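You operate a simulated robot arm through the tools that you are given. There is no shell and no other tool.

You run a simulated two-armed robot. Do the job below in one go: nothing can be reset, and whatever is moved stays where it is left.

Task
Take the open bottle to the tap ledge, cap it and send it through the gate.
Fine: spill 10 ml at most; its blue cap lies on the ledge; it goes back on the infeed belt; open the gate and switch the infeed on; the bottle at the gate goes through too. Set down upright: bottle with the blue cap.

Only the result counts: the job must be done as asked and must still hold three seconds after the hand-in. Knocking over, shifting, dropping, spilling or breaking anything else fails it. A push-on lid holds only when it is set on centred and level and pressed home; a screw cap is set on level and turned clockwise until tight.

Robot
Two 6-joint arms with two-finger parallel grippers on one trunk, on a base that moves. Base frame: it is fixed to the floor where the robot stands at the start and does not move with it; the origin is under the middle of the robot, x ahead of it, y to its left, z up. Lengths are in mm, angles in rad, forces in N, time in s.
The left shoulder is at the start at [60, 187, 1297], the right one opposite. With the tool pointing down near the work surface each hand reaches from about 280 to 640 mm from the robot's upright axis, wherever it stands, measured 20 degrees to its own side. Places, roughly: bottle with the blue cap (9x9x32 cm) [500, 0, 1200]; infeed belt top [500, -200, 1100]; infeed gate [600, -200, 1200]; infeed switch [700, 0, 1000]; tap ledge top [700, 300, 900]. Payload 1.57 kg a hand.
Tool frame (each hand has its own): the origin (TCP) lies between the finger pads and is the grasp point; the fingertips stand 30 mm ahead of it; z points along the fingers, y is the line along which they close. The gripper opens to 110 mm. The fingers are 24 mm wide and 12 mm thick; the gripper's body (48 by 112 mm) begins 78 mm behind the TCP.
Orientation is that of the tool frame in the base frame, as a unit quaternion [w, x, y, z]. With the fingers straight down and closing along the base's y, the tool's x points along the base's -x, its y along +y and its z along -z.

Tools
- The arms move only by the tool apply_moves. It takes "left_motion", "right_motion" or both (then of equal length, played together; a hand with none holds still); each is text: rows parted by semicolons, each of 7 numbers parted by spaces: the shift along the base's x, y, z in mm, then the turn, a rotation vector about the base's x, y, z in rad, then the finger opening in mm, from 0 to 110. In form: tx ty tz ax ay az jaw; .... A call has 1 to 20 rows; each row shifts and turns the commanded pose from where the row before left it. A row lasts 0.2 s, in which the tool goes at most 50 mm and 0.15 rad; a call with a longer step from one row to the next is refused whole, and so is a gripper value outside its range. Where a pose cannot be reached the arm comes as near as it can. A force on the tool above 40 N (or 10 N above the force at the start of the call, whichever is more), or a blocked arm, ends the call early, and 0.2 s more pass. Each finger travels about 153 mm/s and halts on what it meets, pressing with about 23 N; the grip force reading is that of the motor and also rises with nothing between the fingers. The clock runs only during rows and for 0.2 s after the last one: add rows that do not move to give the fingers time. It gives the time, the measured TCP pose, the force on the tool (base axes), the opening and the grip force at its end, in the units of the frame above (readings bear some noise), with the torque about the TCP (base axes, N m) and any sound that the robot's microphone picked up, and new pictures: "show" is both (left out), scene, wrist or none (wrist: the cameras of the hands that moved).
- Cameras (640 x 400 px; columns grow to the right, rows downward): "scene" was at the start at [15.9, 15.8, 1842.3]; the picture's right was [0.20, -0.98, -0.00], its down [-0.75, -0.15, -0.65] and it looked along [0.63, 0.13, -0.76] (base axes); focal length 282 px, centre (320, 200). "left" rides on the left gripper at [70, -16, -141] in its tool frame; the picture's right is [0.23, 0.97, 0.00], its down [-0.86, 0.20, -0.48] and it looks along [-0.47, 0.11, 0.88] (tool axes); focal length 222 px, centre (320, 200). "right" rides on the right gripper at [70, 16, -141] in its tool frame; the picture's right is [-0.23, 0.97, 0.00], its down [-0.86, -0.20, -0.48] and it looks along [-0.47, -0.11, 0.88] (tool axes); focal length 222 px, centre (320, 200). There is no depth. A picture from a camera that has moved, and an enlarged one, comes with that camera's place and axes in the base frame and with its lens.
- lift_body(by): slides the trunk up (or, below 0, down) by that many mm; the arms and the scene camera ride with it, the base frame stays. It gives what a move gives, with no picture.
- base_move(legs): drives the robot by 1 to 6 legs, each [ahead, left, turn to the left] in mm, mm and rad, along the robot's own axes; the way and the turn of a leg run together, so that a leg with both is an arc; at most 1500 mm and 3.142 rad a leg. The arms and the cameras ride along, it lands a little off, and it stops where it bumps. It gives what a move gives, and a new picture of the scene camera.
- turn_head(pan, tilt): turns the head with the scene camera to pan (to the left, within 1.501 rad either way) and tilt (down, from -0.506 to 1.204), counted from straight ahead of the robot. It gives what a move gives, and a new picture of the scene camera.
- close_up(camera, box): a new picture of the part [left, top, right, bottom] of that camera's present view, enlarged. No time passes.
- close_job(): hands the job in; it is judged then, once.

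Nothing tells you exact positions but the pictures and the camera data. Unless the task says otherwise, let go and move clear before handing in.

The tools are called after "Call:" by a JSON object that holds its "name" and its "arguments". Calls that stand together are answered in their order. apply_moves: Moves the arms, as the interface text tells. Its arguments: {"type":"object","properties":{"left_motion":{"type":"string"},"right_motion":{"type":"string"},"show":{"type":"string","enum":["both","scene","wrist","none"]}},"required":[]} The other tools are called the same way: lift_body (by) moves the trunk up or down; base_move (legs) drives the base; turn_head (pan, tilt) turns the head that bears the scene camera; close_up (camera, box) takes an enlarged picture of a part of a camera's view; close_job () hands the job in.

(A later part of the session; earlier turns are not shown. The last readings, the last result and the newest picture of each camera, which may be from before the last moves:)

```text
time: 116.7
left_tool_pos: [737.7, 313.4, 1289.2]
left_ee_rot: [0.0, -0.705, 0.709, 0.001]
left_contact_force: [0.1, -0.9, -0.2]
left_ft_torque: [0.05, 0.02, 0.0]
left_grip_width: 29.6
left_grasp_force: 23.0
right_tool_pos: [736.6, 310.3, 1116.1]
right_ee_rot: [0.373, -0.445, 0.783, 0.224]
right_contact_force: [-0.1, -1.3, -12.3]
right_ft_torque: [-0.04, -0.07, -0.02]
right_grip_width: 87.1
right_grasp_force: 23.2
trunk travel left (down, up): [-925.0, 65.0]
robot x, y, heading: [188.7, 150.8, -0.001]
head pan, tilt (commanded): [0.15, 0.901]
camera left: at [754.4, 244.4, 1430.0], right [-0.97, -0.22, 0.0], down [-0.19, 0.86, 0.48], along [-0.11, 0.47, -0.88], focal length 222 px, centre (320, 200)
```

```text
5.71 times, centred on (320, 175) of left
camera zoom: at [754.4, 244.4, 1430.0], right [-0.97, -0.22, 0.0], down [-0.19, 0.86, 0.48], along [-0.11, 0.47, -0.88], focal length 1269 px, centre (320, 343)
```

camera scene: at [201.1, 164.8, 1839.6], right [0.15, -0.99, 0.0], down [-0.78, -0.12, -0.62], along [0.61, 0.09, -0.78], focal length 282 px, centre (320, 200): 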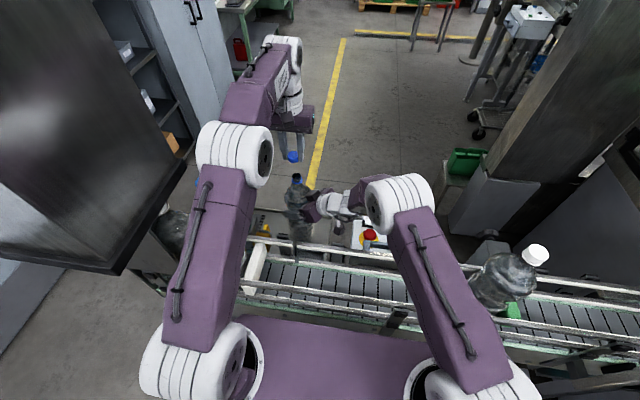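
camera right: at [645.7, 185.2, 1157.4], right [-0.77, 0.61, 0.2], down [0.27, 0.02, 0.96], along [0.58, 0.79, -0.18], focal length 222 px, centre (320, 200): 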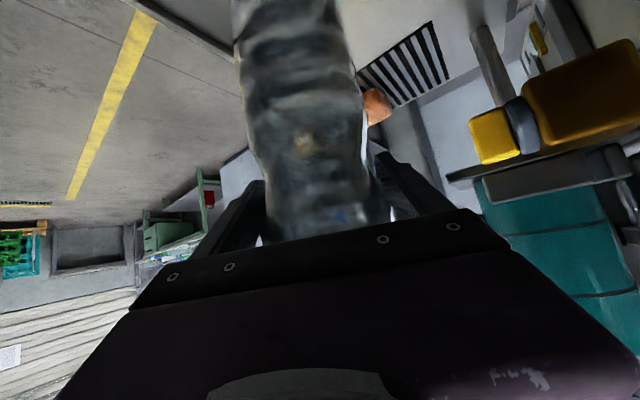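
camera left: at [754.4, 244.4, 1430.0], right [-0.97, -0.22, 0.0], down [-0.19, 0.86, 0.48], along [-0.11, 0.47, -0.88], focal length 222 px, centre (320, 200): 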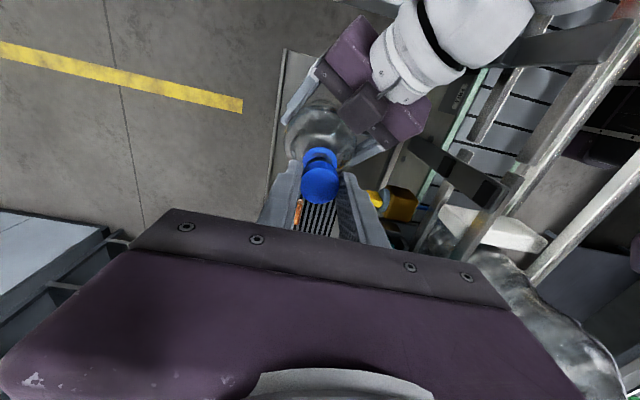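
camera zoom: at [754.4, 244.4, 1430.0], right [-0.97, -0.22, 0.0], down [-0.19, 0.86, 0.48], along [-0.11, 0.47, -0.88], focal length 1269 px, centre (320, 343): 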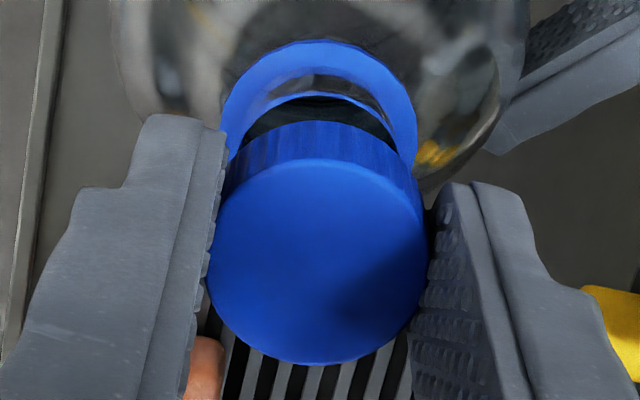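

Cap and neck line up within about half a millimetre in both directions. I descend in small steps until the cap meets the neck.

Call:
{"name": "apply_moves", "arguments": {"left_motion": "0 0 -4 0 0 0 22; 0 0 -4 0 0 0 22; 0 0 -3 0 0 0 22; 0 0 0 0 0 0 22", "show": "none"}}

Call:
{"name": "close_up", "arguments": {"camera": "left", "box": [280, 140, 360, 210]}}

Call:
{"name": "close_up", "arguments": {"camera": "scene", "box": [265, 130, 345, 200]}}

```text
time: 117.7
left_tool_pos: [737.5, 312.6, 1277.8]
left_ee_rot: [0.001, -0.705, 0.709, 0.0]
left_contact_force: [-3.2, -1.2, 11.7]
left_ft_torque: [-0.16, 0.07, -0.03]
left_grip_width: 29.4
left_grasp_force: 22.9
right_tool_pos: [736.5, 311.1, 1116.2]
right_ee_rot: [0.373, -0.445, 0.783, 0.225]
right_contact_force: [5.2, 1.3, -18.8]
right_ft_torque: [0.17, -0.19, 0.03]
right_grip_width: 87.0
right_grasp_force: 22.9
trunk travel left (down, up): [-925.0, 65.0]
robot x, y, heading: [189.6, 150.5, -0.002]
head pan, tilt (commanded): [0.15, 0.901]
```

```text
5.71 times, centred on (320, 175) of left
camera zoom: at [754.1, 244.2, 1420.2], right [-0.97, -0.22, 0.0], down [-0.19, 0.86, 0.48], along [-0.11, 0.47, -0.88], focal length 1269 px, centre (320, 343)
```

zoom: 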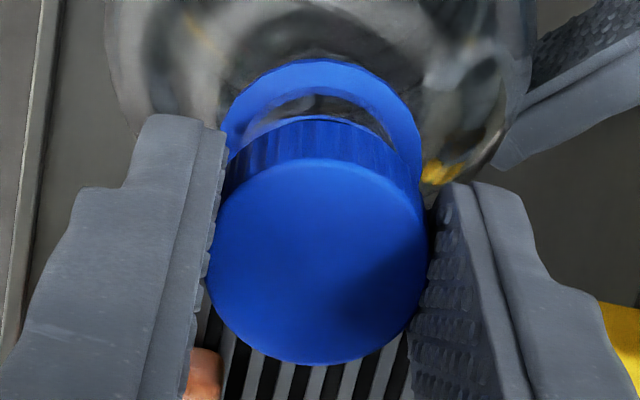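

```text
5.71 times, centred on (305, 165) of scene
camera zoom: at [202.1, 164.9, 1839.8], right [0.15, -0.99, 0.0], down [-0.78, -0.12, -0.62], along [0.61, 0.09, -0.78], focal length 1610 px, centre (406, 400)
```

zoom: 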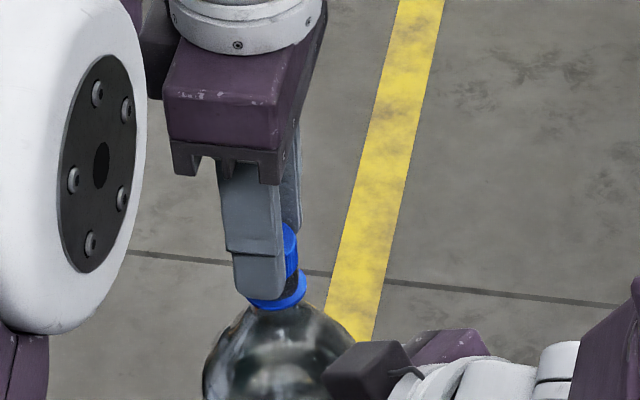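

The cap touches the neck with about 12 N. I begin turning clockwise slowly, keeping the cap centre fixed, and watch force and torque.

Call:
{"name": "apply_moves", "arguments": {"left_motion": "0.28 -0.02 0 0 0 -0.14 22; 0.27 -0.06 0 0 0 -0.14 22; 0.26 -0.1 0 0 0 -0.14 22; 0.25 -0.13 0 0 0 -0.14 22; 0.23 -0.16 0 0 0 -0.14 22; 0 0 0 0 0 0 22", "show": "none"}}

Call:
{"name": "close_up", "arguments": {"camera": "left", "box": [280, 140, 360, 210]}}

```text
time: 119.1
left_tool_pos: [738.4, 313.1, 1279.1]
left_ee_rot: [0.001, -0.418, 0.908, 0.001]
left_contact_force: [5.3, -3.7, 10.1]
left_ft_torque: [-0.16, -0.09, 0.01]
left_grip_width: 29.2
left_grasp_force: 23.0
right_tool_pos: [736.1, 310.0, 1116.4]
right_ee_rot: [0.373, -0.445, 0.783, 0.224]
right_contact_force: [-6.0, 3.5, -19.2]
right_ft_torque: [-0.3, -0.5, 0.1]
right_grip_width: 86.9
right_grasp_force: 23.3
trunk travel left (down, up): [-925.0, 65.0]
robot x, y, heading: [186.9, 152.4, -0.003]
head pan, tilt (commanded): [0.15, 0.901]
```

```text
5.71 times, centred on (320, 175) of left
camera zoom: at [706.1, 249.9, 1419.9], right [-0.89, 0.46, 0.0], down [0.4, 0.78, 0.48], along [0.22, 0.43, -0.88], focal length 1269 px, centre (320, 343)
```

zoom: 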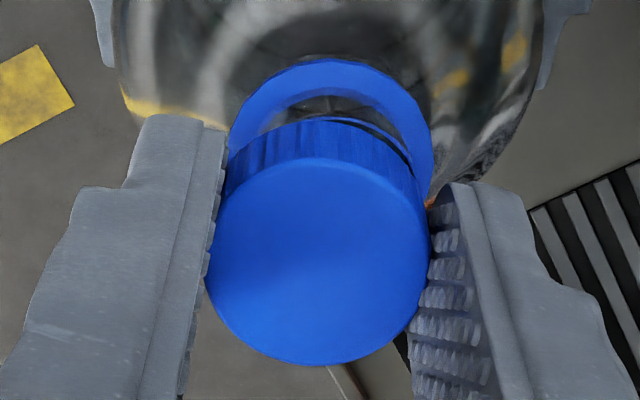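

The cap is still sitting on the rim, slightly off-centre, so I lift it 25 mm clear and re-measure the neck position from two different yaws using only the sideways (reliable) direction.

Call:
{"name": "apply_moves", "arguments": {"left_motion": "0 0 10 0 0 0 22; 0 0 20 0 0 0 22; 0 0 20 0 0 0 22; 0 0 0 0 0 0 22", "show": "none"}}

Call:
{"name": "close_up", "arguments": {"camera": "left", "box": [280, 120, 360, 175]}}

Call:
{"name": "close_up", "arguments": {"camera": "scene", "box": [265, 120, 345, 200]}}

```text
time: 120.1
left_tool_pos: [740.5, 312.4, 1328.0]
left_ee_rot: [-0.001, -0.42, 0.908, 0.001]
left_contact_force: [-0.9, 0.5, -0.5]
left_ft_torque: [0.03, -0.02, 0.02]
left_grip_width: 29.5
left_grasp_force: 22.6
right_tool_pos: [736.6, 311.1, 1116.2]
right_ee_rot: [0.372, -0.446, 0.782, 0.226]
right_contact_force: [0.2, -0.4, -13.2]
right_ft_torque: [0.06, -0.03, 0.01]
right_grip_width: 86.9
right_grasp_force: 23.1
trunk travel left (down, up): [-925.0, 65.0]
robot x, y, heading: [188.5, 148.6, 0.001]
head pan, tilt (commanded): [0.15, 0.901]
```

```text
7.27 times, centred on (320, 148) of left
camera zoom: at [707.5, 250.6, 1470.1], right [-0.89, 0.46, 0.0], down [0.4, 0.78, 0.48], along [0.22, 0.43, -0.88], focal length 1615 px, centre (320, 582)
```

zoom: 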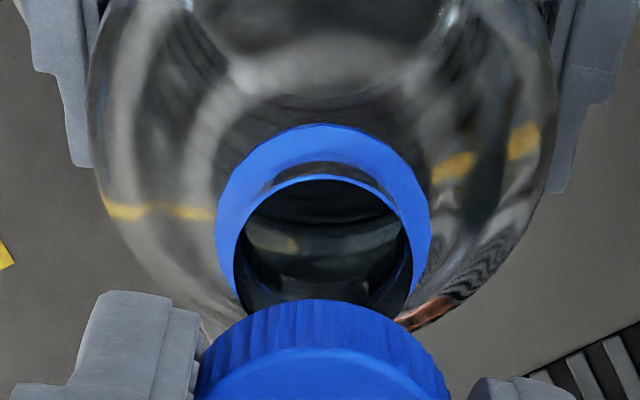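

```text
5.00 times, centred on (305, 160) of scene
camera zoom: at [203.5, 165.1, 1839.7], right [0.15, -0.99, 0.0], down [-0.78, -0.12, -0.62], along [0.61, 0.09, -0.78], focal length 1409 px, centre (395, 400)
```

zoom: 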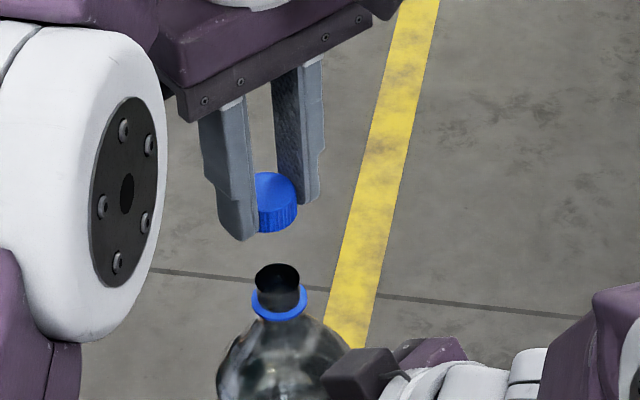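

Now the second view: I rotate the left hand 90° clockwise above the neck and measure again.

Call:
{"name": "apply_moves", "arguments": {"left_motion": "0 0 0 0 0 -0.1428 22; 0 0 0 0 0 -0.1428 22; 0 0 0 0 0 -0.1428 22; 0 0 0 0 0 -0.1428 22; 0 0 0 0 0 -0.1428 22; 0 0 0 0 0 -0.1428 22; 0 0 0 0 0 -0.1428 22; 0 0 0 0 0 -0.1428 22; 0 0 0 0 0 -0.1428 22; 0 0 0 0 0 -0.1428 22; 0 0 0 0 0 -0.1428 22; 0 0 0 0 0 0 22", "show": "none"}}

Call:
{"name": "close_up", "arguments": {"camera": "left", "box": [280, 120, 360, 175]}}

Call:
{"name": "close_up", "arguments": {"camera": "scene", "box": [275, 130, 325, 180]}}

```text
time: 122.7
left_tool_pos: [739.1, 312.9, 1328.8]
left_ee_rot: [0.001, 0.347, 0.938, -0.001]
left_contact_force: [-0.2, 0.1, -0.8]
left_ft_torque: [-0.01, 0.0, 0.03]
left_grip_width: 29.4
left_grasp_force: 22.7
right_tool_pos: [736.9, 310.9, 1116.1]
right_ee_rot: [0.373, -0.446, 0.782, 0.225]
right_contact_force: [0.8, -0.4, -11.6]
right_ft_torque: [0.04, -0.15, -0.07]
right_grip_width: 86.9
right_grasp_force: 23.2
trunk travel left (down, up): [-925.0, 65.0]
robot x, y, heading: [189.3, 149.5, 0.002]
head pan, tilt (commanded): [0.15, 0.901]
```

```text
7.27 times, centred on (320, 148) of left
camera zoom: at [676.2, 347.0, 1469.6], right [0.46, 0.89, 0.0], down [0.78, -0.4, 0.48], along [0.43, -0.22, -0.88], focal length 1615 px, centre (320, 582)
```

zoom: 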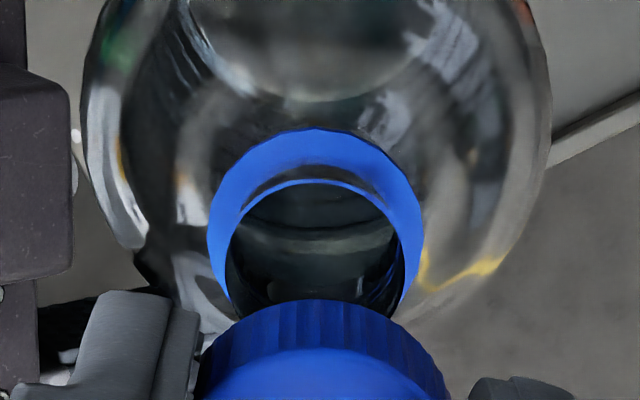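

```text
8.00 times, centred on (300, 155) of scene
camera zoom: at [202.9, 164.9, 1839.7], right [0.15, -0.99, 0.0], down [-0.78, -0.12, -0.62], along [0.61, 0.09, -0.78], focal length 2254 px, centre (480, 560)
```

zoom: 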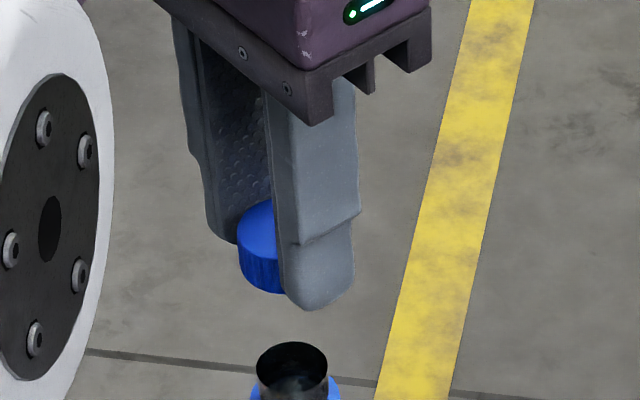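

From the two clean measurements the neck centre is at [739.4, 313.6] and the tool axis is now at [739.8, 313.6], with the cap centred in the grip within about half a millimetre. I descend here to just above the rim and recheck.

Call:
{"name": "apply_moves", "arguments": {"left_motion": "0 0 -15 0 0 0 22; 0 0 -15 0 0 0 22; 0 0 -12 0 0 0 22; 0 0 0 0 0 0 22; 0 0 0 0 0 0 22", "show": "none"}}

Call:
{"name": "close_up", "arguments": {"camera": "left", "box": [280, 140, 360, 195]}}

Call:
{"name": "close_up", "arguments": {"camera": "scene", "box": [275, 140, 325, 190]}}

```text
time: 123.9
left_tool_pos: [738.8, 313.2, 1284.8]
left_ee_rot: [0.0, 0.345, 0.939, -0.002]
left_contact_force: [0.5, -0.1, 0.1]
left_ft_torque: [0.03, -0.03, -0.07]
left_grip_width: 29.5
left_grasp_force: 22.9
right_tool_pos: [736.1, 311.4, 1116.6]
right_ee_rot: [0.373, -0.445, 0.782, 0.226]
right_contact_force: [0.7, -0.7, -10.9]
right_ft_torque: [0.02, -0.13, 0.0]
right_grip_width: 87.1
right_grasp_force: 23.0
trunk travel left (down, up): [-925.0, 65.0]
robot x, y, heading: [185.7, 151.8, -0.003]
head pan, tilt (commanded): [0.15, 0.901]
```

```text
7.27 times, centred on (320, 168) of left
camera zoom: at [676.0, 346.8, 1427.0], right [0.46, 0.89, 0.0], down [0.78, -0.4, 0.48], along [0.43, -0.22, -0.88], focal length 1615 px, centre (320, 436)
```

zoom: 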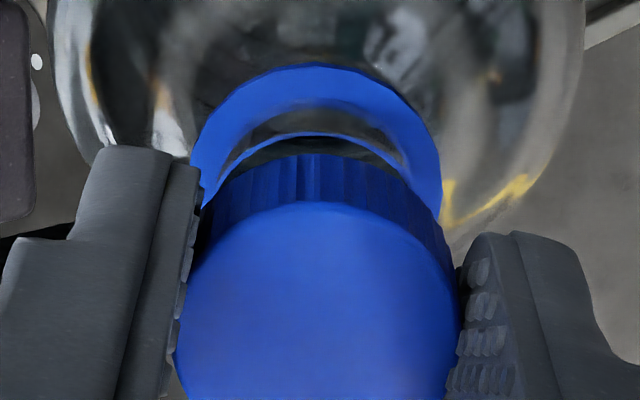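

```text
8.00 times, centred on (300, 165) of scene
camera zoom: at [202.8, 164.9, 1839.7], right [0.15, -0.99, 0.0], down [-0.78, -0.12, -0.62], along [0.61, 0.09, -0.78], focal length 2254 px, centre (480, 480)
```

zoom: 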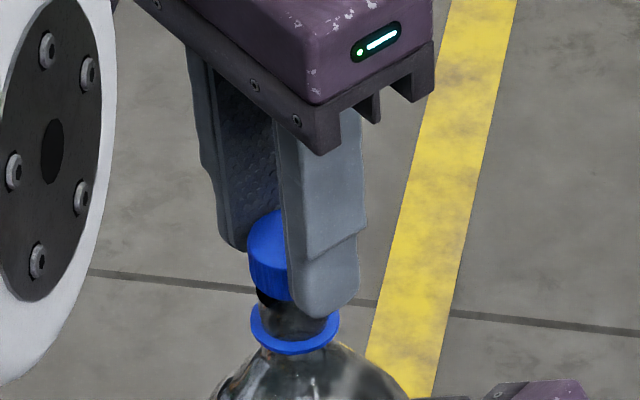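

Alignment looks very good from both views. I descend in small steps onto the neck.

Call:
{"name": "apply_moves", "arguments": {"left_motion": "0 0 -3 0 0 0 22; 0 0 -3 0 0 0 22; 0 0 -3 0 0 0 22; 0 0 0 0 0 0 22", "show": "none"}}

Call:
{"name": "close_up", "arguments": {"camera": "scene", "box": [275, 140, 325, 190]}}

```text
time: 124.9
left_tool_pos: [739.1, 313.5, 1277.1]
left_ee_rot: [0.002, 0.345, 0.938, 0.0]
left_contact_force: [-2.7, -1.4, 15.0]
left_ft_torque: [-0.06, 0.28, 0.01]
left_grip_width: 29.6
left_grasp_force: 23.0
right_tool_pos: [735.0, 309.5, 1116.3]
right_ee_rot: [0.373, -0.445, 0.782, 0.225]
right_contact_force: [5.8, 1.9, -19.1]
right_ft_torque: [0.12, -0.01, -0.15]
right_grip_width: 86.9
right_grasp_force: 23.4
trunk travel left (down, up): [-925.0, 65.0]
robot x, y, heading: [187.6, 151.9, 0.001]
head pan, tilt (commanded): [0.15, 0.901]
```

```text
8.00 times, centred on (300, 165) of scene
camera zoom: at [202.1, 164.6, 1839.8], right [0.15, -0.99, 0.0], down [-0.78, -0.12, -0.62], along [0.61, 0.09, -0.78], focal length 2254 px, centre (480, 480)
```

zoom: 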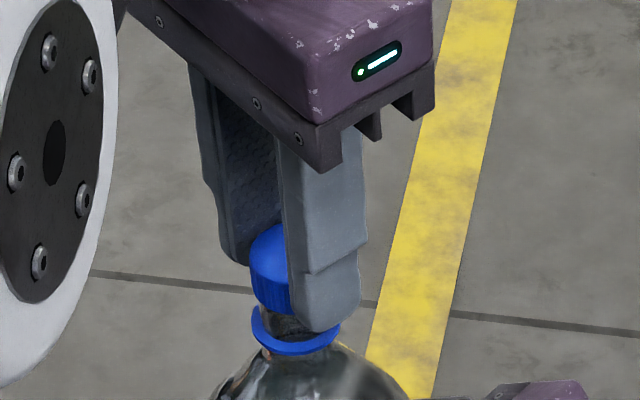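

The cap rests on the mouth with about 15 N and only small side force. I now turn it clockwise about 40° and see whether it starts to run down.

Call:
{"name": "apply_moves", "arguments": {"left_motion": "0 0 0 0 0 -0.14 22; 0 0 0 0 0 -0.14 22; 0 0 0 0 0 -0.14 22; 0 0 0 0 0 -0.14 22; 0 0 0 0 0 -0.14 22; 0 0 0 0 0 0 22", "show": "none"}}

Call:
{"name": "close_up", "arguments": {"camera": "scene", "box": [275, 140, 325, 190]}}

Call:
{"name": "close_up", "arguments": {"camera": "left", "box": [280, 140, 360, 195]}}

```text
time: 126.3
left_tool_pos: [738.0, 313.9, 1279.0]
left_ee_rot: [0.0, 0.647, 0.762, 0.0]
left_contact_force: [-5.6, 0.4, 17.8]
left_ft_torque: [0.21, 0.21, 0.05]
left_grip_width: 29.8
left_grasp_force: 23.1
right_tool_pos: [735.1, 311.0, 1117.8]
right_ee_rot: [0.374, -0.445, 0.782, 0.225]
right_contact_force: [6.1, -1.7, -18.8]
right_ft_torque: [0.18, 0.39, -0.14]
right_grip_width: 86.6
right_grasp_force: 23.2
trunk travel left (down, up): [-925.0, 65.0]
robot x, y, heading: [187.9, 155.7, 0.002]
head pan, tilt (commanded): [0.15, 0.901]
```

```text
8.00 times, centred on (300, 165) of scene
camera zoom: at [200.8, 163.9, 1839.7], right [0.15, -0.99, 0.0], down [-0.78, -0.12, -0.62], along [0.61, 0.09, -0.78], focal length 2254 px, centre (480, 480)
```

zoom: 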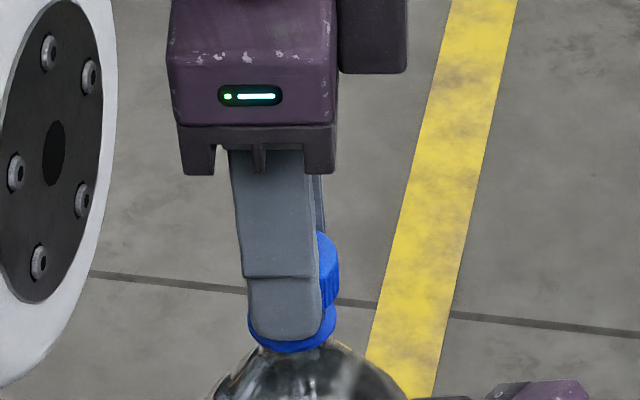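

```text
7.27 times, centred on (320, 168) of left
camera zoom: at [710.7, 380.1, 1419.3], right [0.92, 0.38, 0.0], down [0.34, -0.81, 0.48], along [0.18, -0.44, -0.88], focal length 1615 px, centre (320, 436)
```

zoom: 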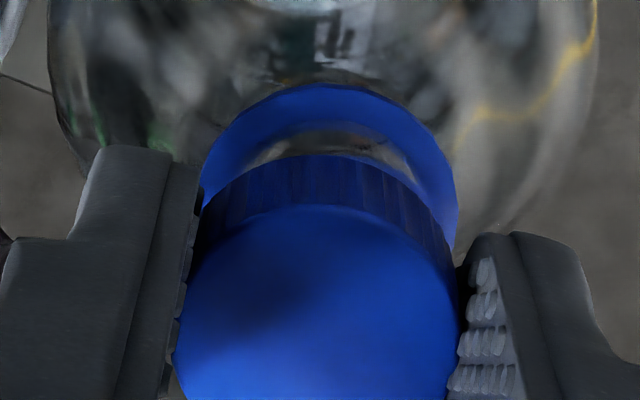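

Turning drifted the tool axis about 1.5 mm off the neck, so the cap isn't threading yet. I lift it a few millimetres free and re-measure at this yaw.

Call:
{"name": "apply_moves", "arguments": {"left_motion": "0 0 8 0 0 0 22; 0 0 10 0 0 0 22; 0 0 0 0 0 0 22; 0 0 0 0 0 0 22", "show": "none"}}

Call:
{"name": "close_up", "arguments": {"camera": "left", "box": [280, 130, 360, 185]}}

Call:
{"name": "close_up", "arguments": {"camera": "scene", "box": [255, 140, 345, 250]}}

```text
time: 127.3
left_tool_pos: [738.6, 313.6, 1295.1]
left_ee_rot: [0.0, 0.646, 0.763, -0.001]
left_contact_force: [-0.2, -0.5, -0.9]
left_ft_torque: [0.03, 0.02, 0.01]
left_grip_width: 29.7
left_grasp_force: 23.0
right_tool_pos: [736.2, 310.9, 1116.7]
right_ee_rot: [0.374, -0.445, 0.782, 0.225]
right_contact_force: [0.7, 0.6, -9.0]
right_ft_torque: [0.24, -0.09, 0.06]
right_grip_width: 86.6
right_grasp_force: 23.1
trunk travel left (down, up): [-925.0, 65.0]
robot x, y, heading: [185.5, 152.5, -0.001]
head pan, tilt (commanded): [0.15, 0.901]
```

```text
7.27 times, centred on (320, 158) of left
camera zoom: at [712.1, 380.4, 1436.7], right [0.92, 0.39, 0.0], down [0.34, -0.81, 0.48], along [0.18, -0.44, -0.88], focal length 1615 px, centre (320, 509)
```

zoom: 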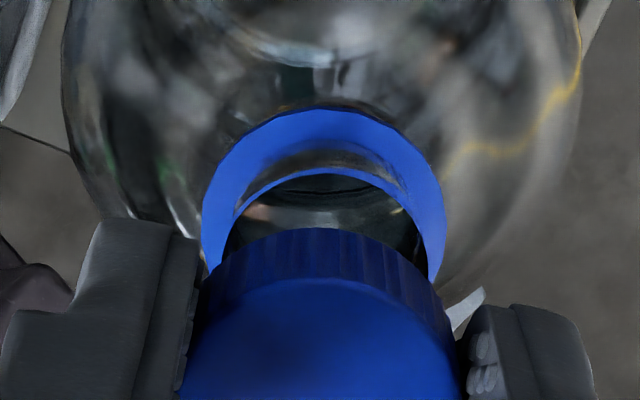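

```text
3.64 times, centred on (300, 195) of scene
camera zoom: at [202.1, 165.1, 1839.7], right [0.15, -0.99, 0.0], down [-0.78, -0.12, -0.62], along [0.61, 0.09, -0.78], focal length 1024 px, centre (393, 218)
```

zoom: 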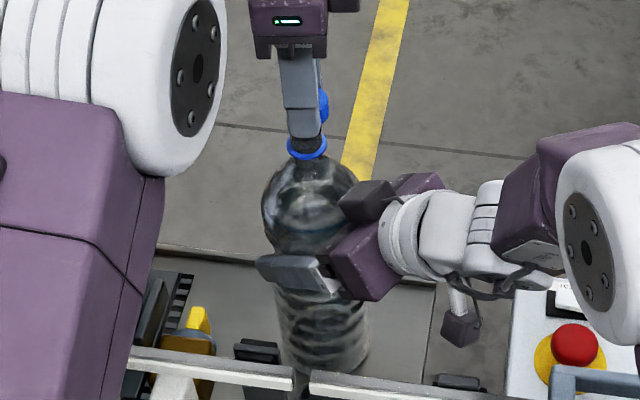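

I'll make the bottle steadier by pressing it down slightly with the right hand, and gather precise cap-to-neck offsets at two perpendicular yaws before trying again with a lighter press.

Call:
{"name": "apply_moves", "arguments": {"right_motion": "0 0 -0.8 0 0 0 60; 0 0 -0.8 0 0 0 60; 0 0 0 0 0 0 60; 0 0 0 0 0 0 60; 0 0 0 0 0 0 60; 0 0 0 0 0 0 60; 0 0 0 0 0 0 60; 0 0 0 0 0 0 60; 0 0 0 0 0 0 60; 0 0 0 0 0 0 60; 0 0 0 0 0 0 60; 0 0 0 0 0 0 60", "left_motion": "0 0 0 0 0 0.1428 22; 0 0 0 0 0 0.1428 22; 0 0 0 0 0 0.1428 22; 0 0 0 0 0 0.1428 22; 0 0 0 0 0 0.1428 22; 0 0 0 0 0 0.1428 22; 0 0 0 0 0 0.1428 22; 0 0 0 0 0 0.1428 22; 0 0 0 0 0 0.1428 22; 0 0 0 0 0 0.1428 22; 0 0 0 0 0 0.1428 22; 0 0 0 0 0 0 22", "show": "none"}}

Call:
{"name": "close_up", "arguments": {"camera": "left", "box": [280, 130, 360, 185]}}

Call:
{"name": "close_up", "arguments": {"camera": "left", "box": [280, 155, 360, 210]}}

Call:
{"name": "close_up", "arguments": {"camera": "scene", "box": [270, 135, 330, 190]}}

```text
time: 129.9
left_tool_pos: [737.2, 313.1, 1295.8]
left_ee_rot: [0.0, -0.084, 0.996, 0.0]
left_contact_force: [0.0, -0.1, -0.6]
left_ft_torque: [-0.02, 0.02, 0.01]
left_grip_width: 29.6
left_grasp_force: 23.1
right_tool_pos: [734.7, 309.1, 1116.5]
right_ee_rot: [0.374, -0.445, 0.782, 0.225]
right_contact_force: [-0.1, -2.0, -1.1]
right_ft_torque: [-0.04, -0.02, -0.06]
right_grip_width: 85.5
right_grasp_force: 23.1
trunk travel left (down, up): [-925.0, 65.0]
robot x, y, heading: [184.3, 149.2, 0.003]
head pan, tilt (commanded): [0.15, 0.901]
```

```text
7.27 times, centred on (320, 158) of left
camera zoom: at [672.2, 285.0, 1437.1], right [-0.39, 0.92, 0.0], down [0.81, 0.34, 0.48], along [0.44, 0.19, -0.88], focal length 1615 px, centre (320, 509)
```

zoom: 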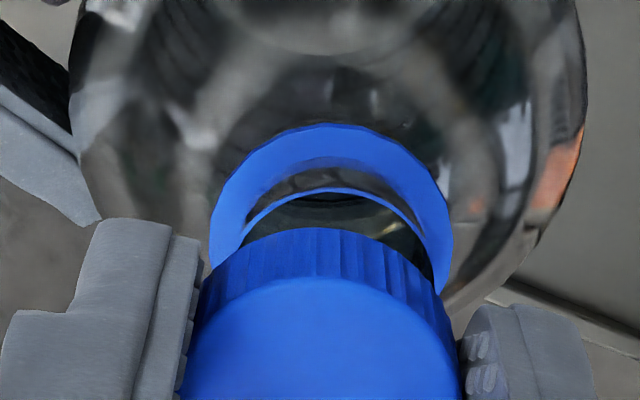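

```text
7.27 times, centred on (320, 182) of left
camera zoom: at [672.2, 285.0, 1437.1], right [-0.39, 0.92, 0.0], down [0.81, 0.34, 0.48], along [0.44, 0.19, -0.88], focal length 1615 px, centre (320, 327)
```

zoom: 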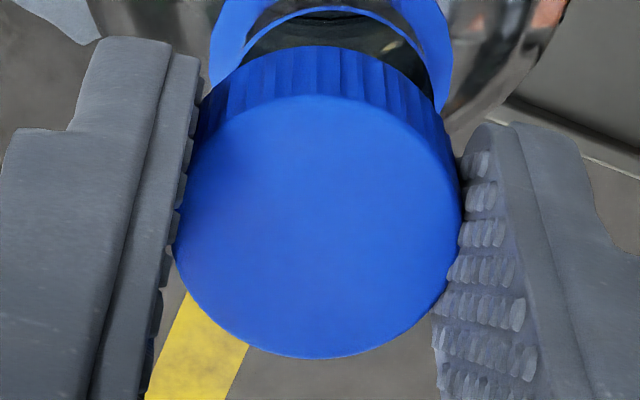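

```text
7.27 times, centred on (300, 162) of scene
camera zoom: at [200.6, 163.3, 1839.7], right [0.15, -0.99, 0.0], down [-0.78, -0.12, -0.62], along [0.61, 0.09, -0.78], focal length 2049 px, centre (466, 473)
```

zoom: 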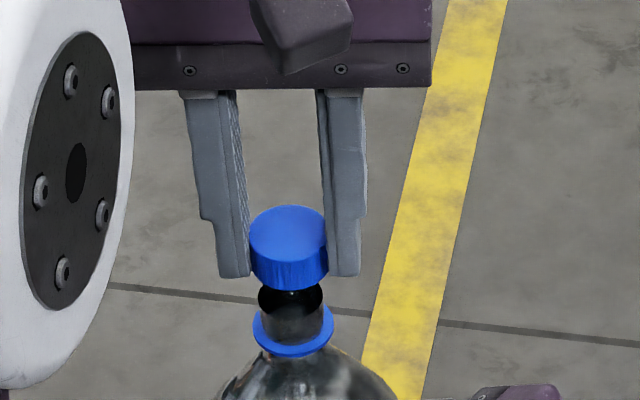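

The cap is about 1.5 mm short in +y and 0.3 mm in +x of the neck centre at this yaw. I apply that correction and re-measure.

Call:
{"name": "apply_moves", "arguments": {"left_motion": "0.3 1.5 0 0 0 0 22; 0 0 0 0 0 0 22; 0 0 0 0 0 0 22", "show": "none"}}

Call:
{"name": "close_up", "arguments": {"camera": "left", "box": [295, 135, 345, 170]}}

Call:
{"name": "close_up", "arguments": {"camera": "scene", "box": [280, 140, 320, 180]}}

```text
time: 130.7
left_tool_pos: [738.6, 314.0, 1295.7]
left_ee_rot: [0.001, -0.082, 0.997, -0.001]
left_contact_force: [-0.2, -0.1, -0.9]
left_ft_torque: [-0.02, 0.0, 0.0]
left_grip_width: 29.8
left_grasp_force: 22.9
right_tool_pos: [735.3, 309.8, 1116.0]
right_ee_rot: [0.374, -0.444, 0.783, 0.225]
right_contact_force: [-0.6, -2.8, -0.8]
right_ft_torque: [-0.07, -0.03, -0.04]
right_grip_width: 85.9
right_grasp_force: 22.8
trunk travel left (down, up): [-925.0, 65.0]
robot x, y, heading: [184.2, 153.2, -0.001]
head pan, tilt (commanded): [0.15, 0.901]
```

```text
11.43 times, centred on (320, 152) of left
camera zoom: at [672.2, 286.6, 1437.2], right [-0.38, 0.92, 0.0], down [0.81, 0.34, 0.48], along [0.44, 0.19, -0.88], focal length 2538 px, centre (320, 743)
```

zoom: 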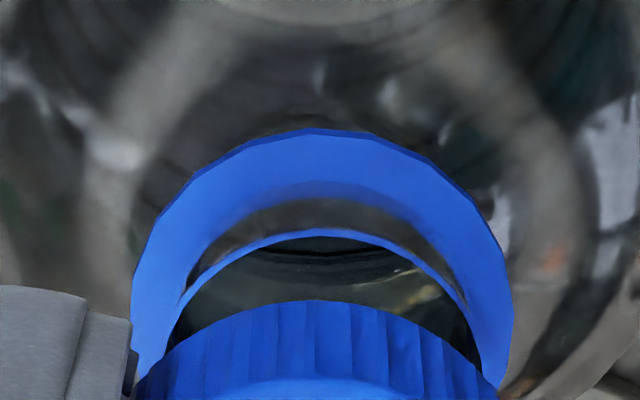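

```text
10.00 times, centred on (300, 160) of scene
camera zoom: at [200.7, 163.3, 1839.7], right [0.15, -0.99, 0.0], down [-0.78, -0.12, -0.62], along [0.61, 0.09, -0.78], focal length 2817 px, centre (520, 600)
```

zoom: 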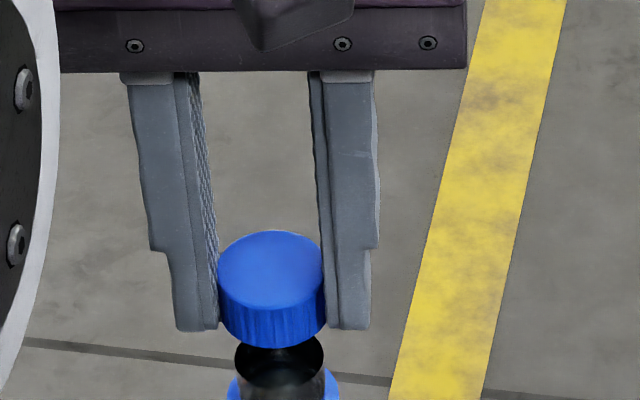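

Now aligned within about 0.3 mm in this direction. I rotate another 90° counter-clockwise (to yaw ≈ 100°) and check the other direction.

Call:
{"name": "apply_moves", "arguments": {"left_motion": "0 0 0 0 0 0.1428 22; 0 0 0 0 0 0.1428 22; 0 0 0 0 0 0.1428 22; 0 0 0 0 0 0.1428 22; 0 0 0 0 0 0.1428 22; 0 0 0 0 0 0.1428 22; 0 0 0 0 0 0.1428 22; 0 0 0 0 0 0.1428 22; 0 0 0 0 0 0.1428 22; 0 0 0 0 0 0.1428 22; 0 0 0 0 0 0.1428 22; 0 0 0 0 0 0 22", "show": "none"}}

Call:
{"name": "close_up", "arguments": {"camera": "left", "box": [295, 135, 345, 170]}}

Call:
{"name": "close_up", "arguments": {"camera": "scene", "box": [280, 140, 320, 180]}}

```text
time: 133.3
left_tool_pos: [738.4, 314.7, 1295.8]
left_ee_rot: [-0.001, 0.764, -0.645, 0.0]
left_contact_force: [-0.5, -0.3, 0.3]
left_ft_torque: [-0.01, -0.01, 0.0]
left_grip_width: 29.7
left_grasp_force: 23.4
right_tool_pos: [735.2, 311.1, 1115.5]
right_ee_rot: [0.373, -0.445, 0.782, 0.225]
right_contact_force: [-0.8, -2.8, -2.4]
right_ft_torque: [-0.11, -0.05, -0.04]
right_grip_width: 85.8
right_grasp_force: 22.8
trunk travel left (down, up): [-925.0, 65.0]
robot x, y, heading: [181.4, 152.4, -0.003]
head pan, tilt (commanded): [0.15, 0.901]
```

```text
11.43 times, centred on (320, 152) of left
camera zoom: at [766.4, 248.0, 1437.2], right [-0.92, -0.39, 0.0], down [-0.34, 0.81, 0.48], along [-0.19, 0.44, -0.88], focal length 2538 px, centre (320, 743)
```

zoom: 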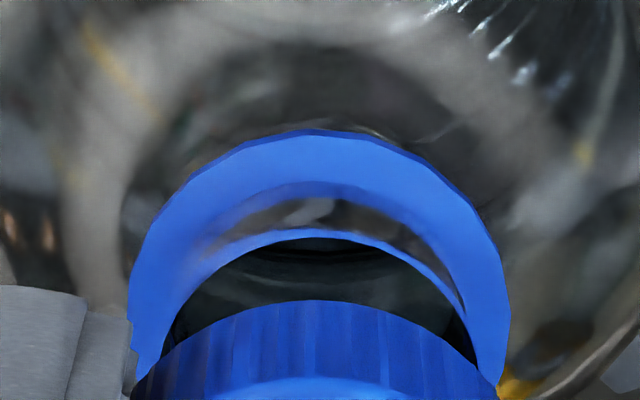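

```text
10.00 times, centred on (300, 160) of scene
camera zoom: at [200.8, 163.4, 1839.7], right [0.15, -0.99, 0.0], down [-0.78, -0.12, -0.62], along [0.61, 0.09, -0.78], focal length 2817 px, centre (520, 600)
```

zoom: 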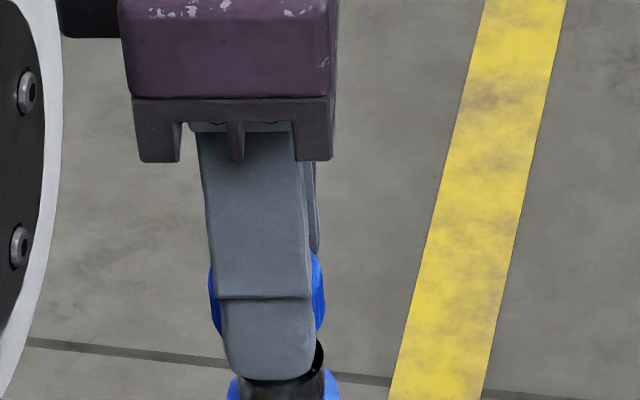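

At this yaw the scene view shows the cap about 1.2 mm toward +y, which tells me the cap sits about 1.3 mm off the tool axis. I correct that and descend gently onto the mouth.

Call:
{"name": "apply_moves", "arguments": {"left_motion": "0.26 -1.15 0 0 0 0 22; 0 0 -6 0 0 0 22; 0 0 -5 0 0 0 22; 0 0 0 0 0 0 22; 0 0 0 0 0 0 22", "show": "none"}}

Call:
{"name": "close_up", "arguments": {"camera": "left", "box": [295, 145, 345, 180]}}

Call:
{"name": "close_up", "arguments": {"camera": "scene", "box": [280, 140, 320, 180]}}

```text
time: 134.5
left_tool_pos: [739.3, 312.4, 1285.0]
left_ee_rot: [0.0, 0.763, -0.647, 0.0]
left_contact_force: [-0.1, -0.1, 0.2]
left_ft_torque: [0.01, -0.01, 0.02]
left_grip_width: 29.7
left_grasp_force: 22.7
right_tool_pos: [735.1, 309.3, 1115.4]
right_ee_rot: [0.373, -0.445, 0.782, 0.226]
right_contact_force: [-0.7, -2.7, -3.1]
right_ft_torque: [-0.12, -0.11, -0.04]
right_grip_width: 85.6
right_grasp_force: 23.1
trunk travel left (down, up): [-925.0, 65.0]
robot x, y, heading: [186.8, 151.7, -0.005]
head pan, tilt (commanded): [0.15, 0.901]
```

```text
11.43 times, centred on (320, 162) of left
camera zoom: at [766.6, 247.1, 1426.3], right [-0.92, -0.38, 0.0], down [-0.34, 0.81, 0.48], along [-0.18, 0.44, -0.88], focal length 2538 px, centre (320, 629)
```

zoom: 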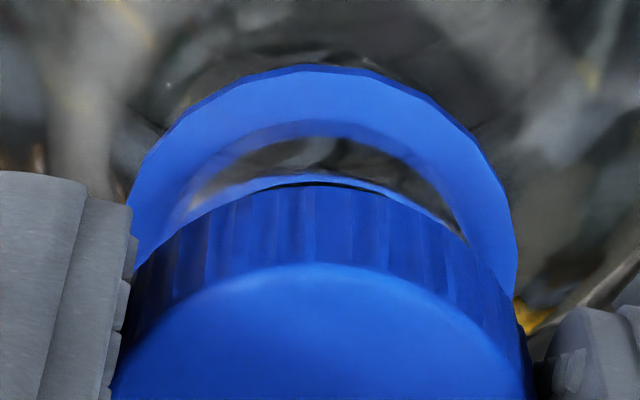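

```text
10.00 times, centred on (300, 160) of scene
camera zoom: at [200.8, 163.5, 1839.7], right [0.15, -0.99, 0.0], down [-0.78, -0.12, -0.62], along [0.61, 0.09, -0.78], focal length 2817 px, centre (520, 600)
```

zoom: 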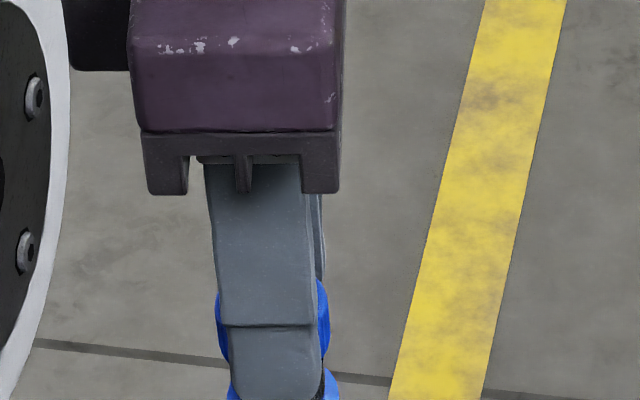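

Call:
{"name": "apply_moves", "arguments": {"left_motion": "-0.15 -0.65 0 0 0 0 22; 0 0 -3 0 0 0 22; 0 0 0 0 0 0 22; 0 0 0 0 0 0 22", "show": "none"}}

Call:
{"name": "close_up", "arguments": {"camera": "left", "box": [295, 145, 345, 180]}}

Call:
{"name": "close_up", "arguments": {"camera": "scene", "box": [280, 150, 320, 190]}}

```text
time: 135.5
left_tool_pos: [738.5, 311.7, 1281.4]
left_ee_rot: [0.0, 0.763, -0.647, 0.0]
left_contact_force: [0.5, 0.9, 0.5]
left_ft_torque: [-0.02, -0.01, 0.01]
left_grip_width: 29.6
left_grasp_force: 22.9
right_tool_pos: [734.8, 308.9, 1115.0]
right_ee_rot: [0.374, -0.445, 0.782, 0.225]
right_contact_force: [-0.7, -1.9, -3.8]
right_ft_torque: [-0.1, -0.06, -0.05]
right_grip_width: 85.8
right_grasp_force: 23.1
trunk travel left (down, up): [-925.0, 65.0]
robot x, y, heading: [187.2, 152.7, -0.005]
head pan, tilt (commanded): [0.15, 0.901]
```

```text
11.43 times, centred on (320, 162) of left
camera zoom: at [766.5, 246.2, 1423.2], right [-0.92, -0.38, 0.0], down [-0.34, 0.81, 0.48], along [-0.18, 0.44, -0.88], focal length 2538 px, centre (320, 629)
```

zoom: 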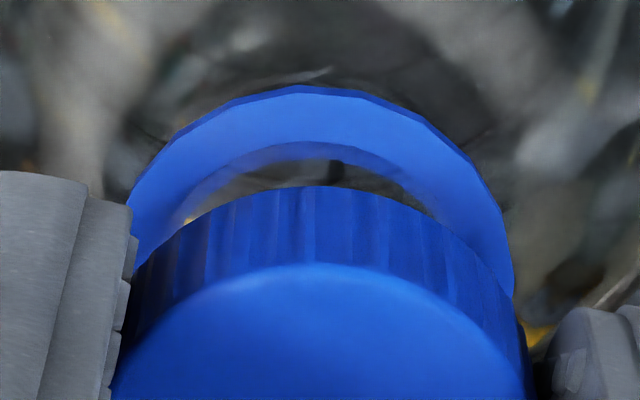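

```text
10.00 times, centred on (300, 170) of scene
camera zoom: at [200.8, 163.5, 1839.7], right [0.15, -0.99, 0.0], down [-0.78, -0.12, -0.62], along [0.61, 0.09, -0.78], focal length 2817 px, centre (520, 500)
```

zoom: 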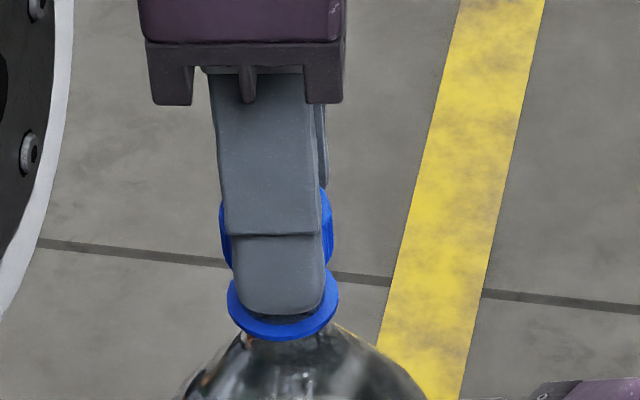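

Both views now agree the cap is centred. I make the last contact with a light press.

Call:
{"name": "apply_moves", "arguments": {"left_motion": "-0.25 0 -1.5 0 0 0 22; 0 0 -1.5 0 0 0 22; 0 0 0 0 0 0 22; 0 0 0 0 0 0 22", "show": "none"}}

Call:
{"name": "close_up", "arguments": {"camera": "scene", "box": [280, 150, 320, 190]}}

```text
time: 136.5
left_tool_pos: [737.7, 312.0, 1278.0]
left_ee_rot: [-0.001, 0.763, -0.646, -0.001]
left_contact_force: [-0.2, -0.1, -0.8]
left_ft_torque: [-0.01, 0.0, 0.02]
left_grip_width: 29.6
left_grasp_force: 22.9
right_tool_pos: [735.7, 310.6, 1115.4]
right_ee_rot: [0.374, -0.445, 0.782, 0.225]
right_contact_force: [-0.5, -2.8, -4.2]
right_ft_torque: [-0.13, -0.07, -0.03]
right_grip_width: 85.8
right_grasp_force: 23.0
trunk travel left (down, up): [-925.0, 65.0]
robot x, y, heading: [183.5, 152.6, -0.001]
head pan, tilt (commanded): [0.15, 0.901]
```

```text
10.00 times, centred on (300, 170) of scene
camera zoom: at [200.9, 163.5, 1839.7], right [0.15, -0.99, 0.0], down [-0.78, -0.12, -0.62], along [0.61, 0.09, -0.78], focal length 2817 px, centre (520, 500)
```

zoom: 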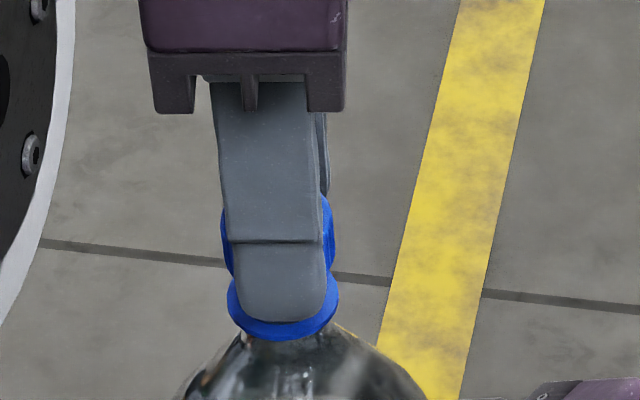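

Call:
{"name": "apply_moves", "arguments": {"left_motion": "0 0 -1.5 0 0 0 22; 0 0 -1.5 0 0 0 22; 0 0 0 0 0 0 22; 0 0 0 0 0 0 22", "show": "none"}}

Call:
{"name": "close_up", "arguments": {"camera": "scene", "box": [280, 150, 320, 190]}}

```text
time: 137.5
left_tool_pos: [738.9, 311.7, 1276.3]
left_ee_rot: [-0.001, 0.763, -0.647, 0.0]
left_contact_force: [-0.4, 0.4, 0.1]
left_ft_torque: [-0.01, -0.01, 0.02]
left_grip_width: 29.6
left_grasp_force: 22.9
right_tool_pos: [735.2, 309.7, 1115.9]
right_ee_rot: [0.374, -0.445, 0.782, 0.225]
right_contact_force: [0.0, -2.3, -2.7]
right_ft_torque: [-0.13, -0.1, -0.02]
right_grip_width: 85.7
right_grasp_force: 23.1
trunk travel left (down, up): [-925.0, 65.0]
robot x, y, heading: [183.8, 151.3, 0.001]
head pan, tilt (commanded): [0.15, 0.901]
```

```text
10.00 times, centred on (300, 170) of scene
camera zoom: at [200.9, 163.6, 1839.7], right [0.15, -0.99, 0.0], down [-0.78, -0.12, -0.62], along [0.61, 0.09, -0.78], focal length 2817 px, centre (520, 500)
```

zoom: 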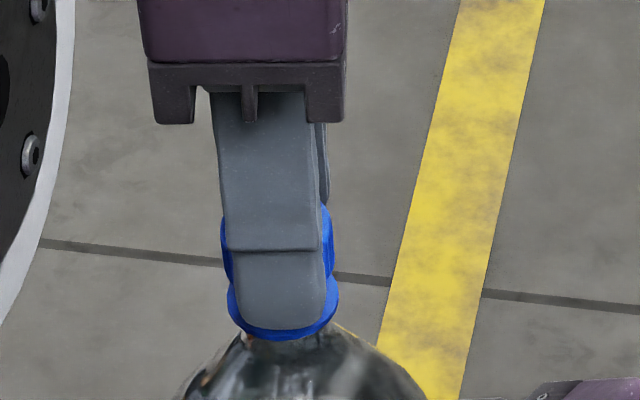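

No contact at a height where it previously jammed, so the cap is now sliding over the mouth. I keep lowering gently.

Call:
{"name": "apply_moves", "arguments": {"left_motion": "0 0 -1.5 0 0 0 22; 0 0 -1.5 0 0 0 22; 0 0 0 0 0 0 22; 0 0 0 0 0 0 22", "show": "none"}}

```text
time: 138.5
left_tool_pos: [739.0, 312.3, 1273.4]
left_ee_rot: [0.0, 0.763, -0.646, -0.001]
left_contact_force: [-0.6, -0.1, -1.1]
left_ft_torque: [0.02, 0.04, 0.01]
left_grip_width: 29.4
left_grasp_force: 22.8
right_tool_pos: [734.8, 310.4, 1115.8]
right_ee_rot: [0.374, -0.445, 0.782, 0.225]
right_contact_force: [-0.7, -1.9, -2.4]
right_ft_torque: [-0.08, -0.04, 0.01]
right_grip_width: 85.6
right_grasp_force: 23.3
trunk travel left (down, up): [-925.0, 65.0]
robot x, y, heading: [186.9, 155.3, -0.002]
head pan, tilt (commanded): [0.15, 0.901]
```

Call:
{"name": "apply_moves", "arguments": {"left_motion": "0 0 -1.5 0 0 0 22; 0 0 -1.5 0 0 0 22; 0 0 0 0 0 0 22; 0 0 0 0 0 0 22", "show": "none"}}

Call:
{"name": "close_up", "arguments": {"camera": "scene", "box": [280, 150, 320, 190]}}

Call:
{"name": "close_up", "arguments": {"camera": "left", "box": [295, 145, 345, 180]}}

```text
time: 139.5
left_tool_pos: [738.4, 312.6, 1270.4]
left_ee_rot: [0.0, 0.763, -0.647, 0.0]
left_contact_force: [0.2, -0.3, -0.1]
left_ft_torque: [-0.01, -0.05, 0.03]
left_grip_width: 29.4
left_grasp_force: 22.8
right_tool_pos: [736.2, 310.5, 1116.0]
right_ee_rot: [0.374, -0.446, 0.781, 0.226]
right_contact_force: [-0.8, -1.8, -3.7]
right_ft_torque: [-0.09, -0.03, -0.03]
right_grip_width: 85.7
right_grasp_force: 22.2
trunk travel left (down, up): [-925.0, 65.0]
robot x, y, heading: [185.8, 152.4, 0.003]
head pan, tilt (commanded): [0.15, 0.901]
```

```text
10.00 times, centred on (300, 170) of scene
camera zoom: at [200.9, 163.7, 1839.7], right [0.15, -0.99, 0.0], down [-0.78, -0.12, -0.62], along [0.61, 0.09, -0.78], focal length 2817 px, centre (520, 500)
```

zoom: 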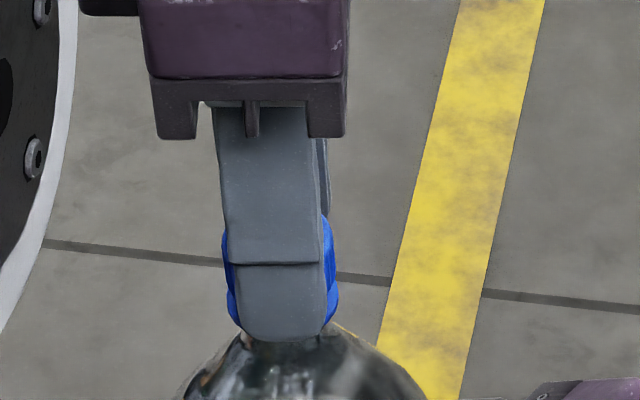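

```text
11.43 times, centred on (320, 162) of left
camera zoom: at [766.9, 246.5, 1411.4], right [-0.92, -0.38, 0.0], down [-0.34, 0.81, 0.48], along [-0.18, 0.44, -0.88], focal length 2538 px, centre (320, 629)
```

zoom: 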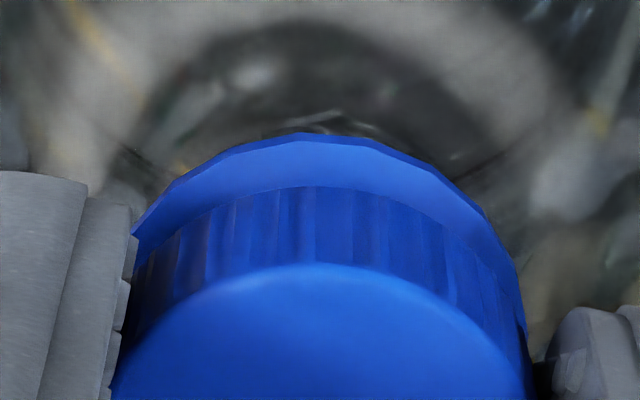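

The cap is clearly going down over the neck. I continue until it meets resistance.

Call:
{"name": "apply_moves", "arguments": {"left_motion": "0 0 -1.5 0 0 0 22; 0 0 -1.5 0 0 0 22; 0 0 0 0 0 0 22; 0 0 0 0 0 0 22", "show": "none"}}

```text
time: 140.5
left_tool_pos: [739.3, 312.1, 1267.3]
left_ee_rot: [0.0, 0.763, -0.647, -0.001]
left_contact_force: [1.2, 3.3, 7.3]
left_ft_torque: [0.44, 0.05, 0.02]
left_grip_width: 29.6
left_grasp_force: 23.2
right_tool_pos: [735.2, 310.2, 1116.6]
right_ee_rot: [0.373, -0.445, 0.782, 0.226]
right_contact_force: [0.4, -4.4, -6.9]
right_ft_torque: [0.44, -0.32, -0.08]
right_grip_width: 85.5
right_grasp_force: 22.8
trunk travel left (down, up): [-925.0, 65.0]
robot x, y, heading: [184.1, 153.0, -0.003]
head pan, tilt (commanded): [0.15, 0.901]
```

The cap is about 10 mm over the neck and now meets the thread. I turn it clockwise while keeping its centre on the neck axis and pressing lightly.

Call:
{"name": "apply_moves", "arguments": {"left_motion": "-0.18 0.2 -0.1 0 0 -0.14 22; -0.18 0.1 -0.1 0 0 -0.14 22; -0.18 0.03 -0.1 0 0 -0.14 22; -0.17 0.06 -0.1 0 0 -0.14 22; -0.16 0.08 -0.1 0 0 -0.14 22; 0 0 0 0 0 0 22", "show": "none"}}

Call:
{"name": "close_up", "arguments": {"camera": "left", "box": [295, 145, 345, 180]}}

```text
time: 141.9
left_tool_pos: [737.8, 312.1, 1266.5]
left_ee_rot: [0.001, -0.495, 0.869, 0.0]
left_contact_force: [-3.9, -2.5, 17.4]
left_ft_torque: [0.12, 0.03, -0.01]
left_grip_width: 29.9
left_grasp_force: 23.5
right_tool_pos: [735.7, 309.7, 1116.7]
right_ee_rot: [0.374, -0.444, 0.783, 0.224]
right_contact_force: [6.7, 1.3, -14.1]
right_ft_torque: [0.07, 0.19, -0.19]
right_grip_width: 85.5
right_grasp_force: 23.1
trunk travel left (down, up): [-925.0, 65.0]
robot x, y, heading: [181.8, 150.1, -0.001]
head pan, tilt (commanded): [0.15, 0.901]
```

```text
11.43 times, centred on (320, 162) of left
camera zoom: at [715.9, 244.5, 1408.0], right [-0.95, 0.3, 0.0], down [0.27, 0.84, 0.48], along [0.15, 0.46, -0.88], focal length 2538 px, centre (320, 629)
```

zoom: 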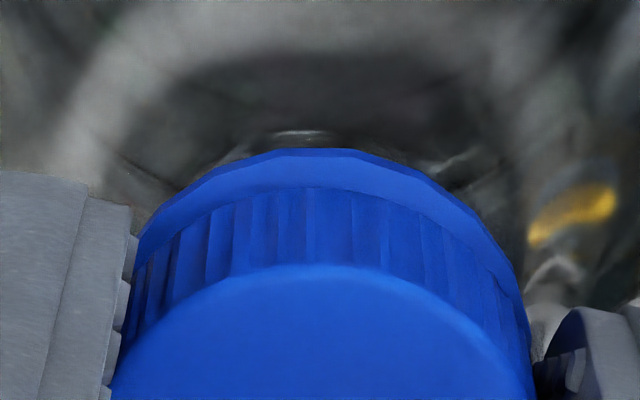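

Force is up to 17 N with only a slight descent so far. I keep turning without extra pressing and watch whether the load drops as the thread pulls it down.

Call:
{"name": "apply_moves", "arguments": {"left_motion": "-0.1 0.12 0 0 0 -0.14 22; -0.1 0.14 0 0 0 -0.14 22; -0.1 0.15 0 0 0 -0.14 22; -0.08 0.16 0 0 0 -0.14 22; -0.06 0.17 0 0 0 -0.14 22; -0.03 0.18 0 0 0 -0.14 22; 0 0.18 0 0 0 -0.14 22; 0.03 0.18 0 0 0 -0.14 22; 0 0 0 0 0 0 22", "show": "none"}}

Call:
{"name": "close_up", "arguments": {"camera": "left", "box": [295, 145, 345, 180]}}

Call:
{"name": "close_up", "arguments": {"camera": "scene", "box": [280, 150, 320, 190]}}

```text
time: 143.9
left_tool_pos: [736.9, 313.9, 1265.7]
left_ee_rot: [0.001, 0.043, 0.999, 0.0]
left_contact_force: [-4.0, 5.2, 4.4]
left_ft_torque: [0.13, -0.03, 0.04]
left_grip_width: 29.4
left_grasp_force: 22.8
right_tool_pos: [735.9, 308.3, 1116.3]
right_ee_rot: [0.374, -0.445, 0.782, 0.225]
right_contact_force: [1.8, -8.9, -9.8]
right_ft_torque: [0.3, 0.39, -0.13]
right_grip_width: 85.4
right_grasp_force: 23.3
trunk travel left (down, up): [-925.0, 65.0]
robot x, y, heading: [186.6, 153.3, 0.001]
head pan, tilt (commanded): [0.15, 0.901]
```

```text
11.43 times, centred on (320, 162) of left
camera zoom: at [666.1, 304.2, 1407.5], right [-0.14, 0.99, 0.0], down [0.87, 0.13, 0.48], along [0.47, 0.07, -0.88], focal length 2538 px, centre (320, 629)
```

zoom: 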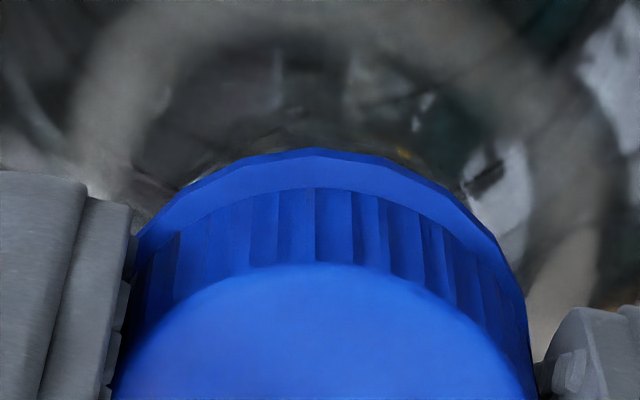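

```text
10.00 times, centred on (300, 170) of scene
camera zoom: at [200.8, 163.5, 1839.7], right [0.15, -0.99, 0.0], down [-0.78, -0.12, -0.62], along [0.61, 0.09, -0.78], focal length 2817 px, centre (520, 500)
```

zoom: 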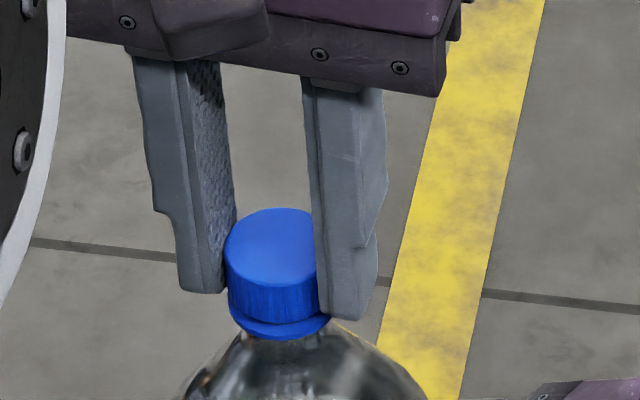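

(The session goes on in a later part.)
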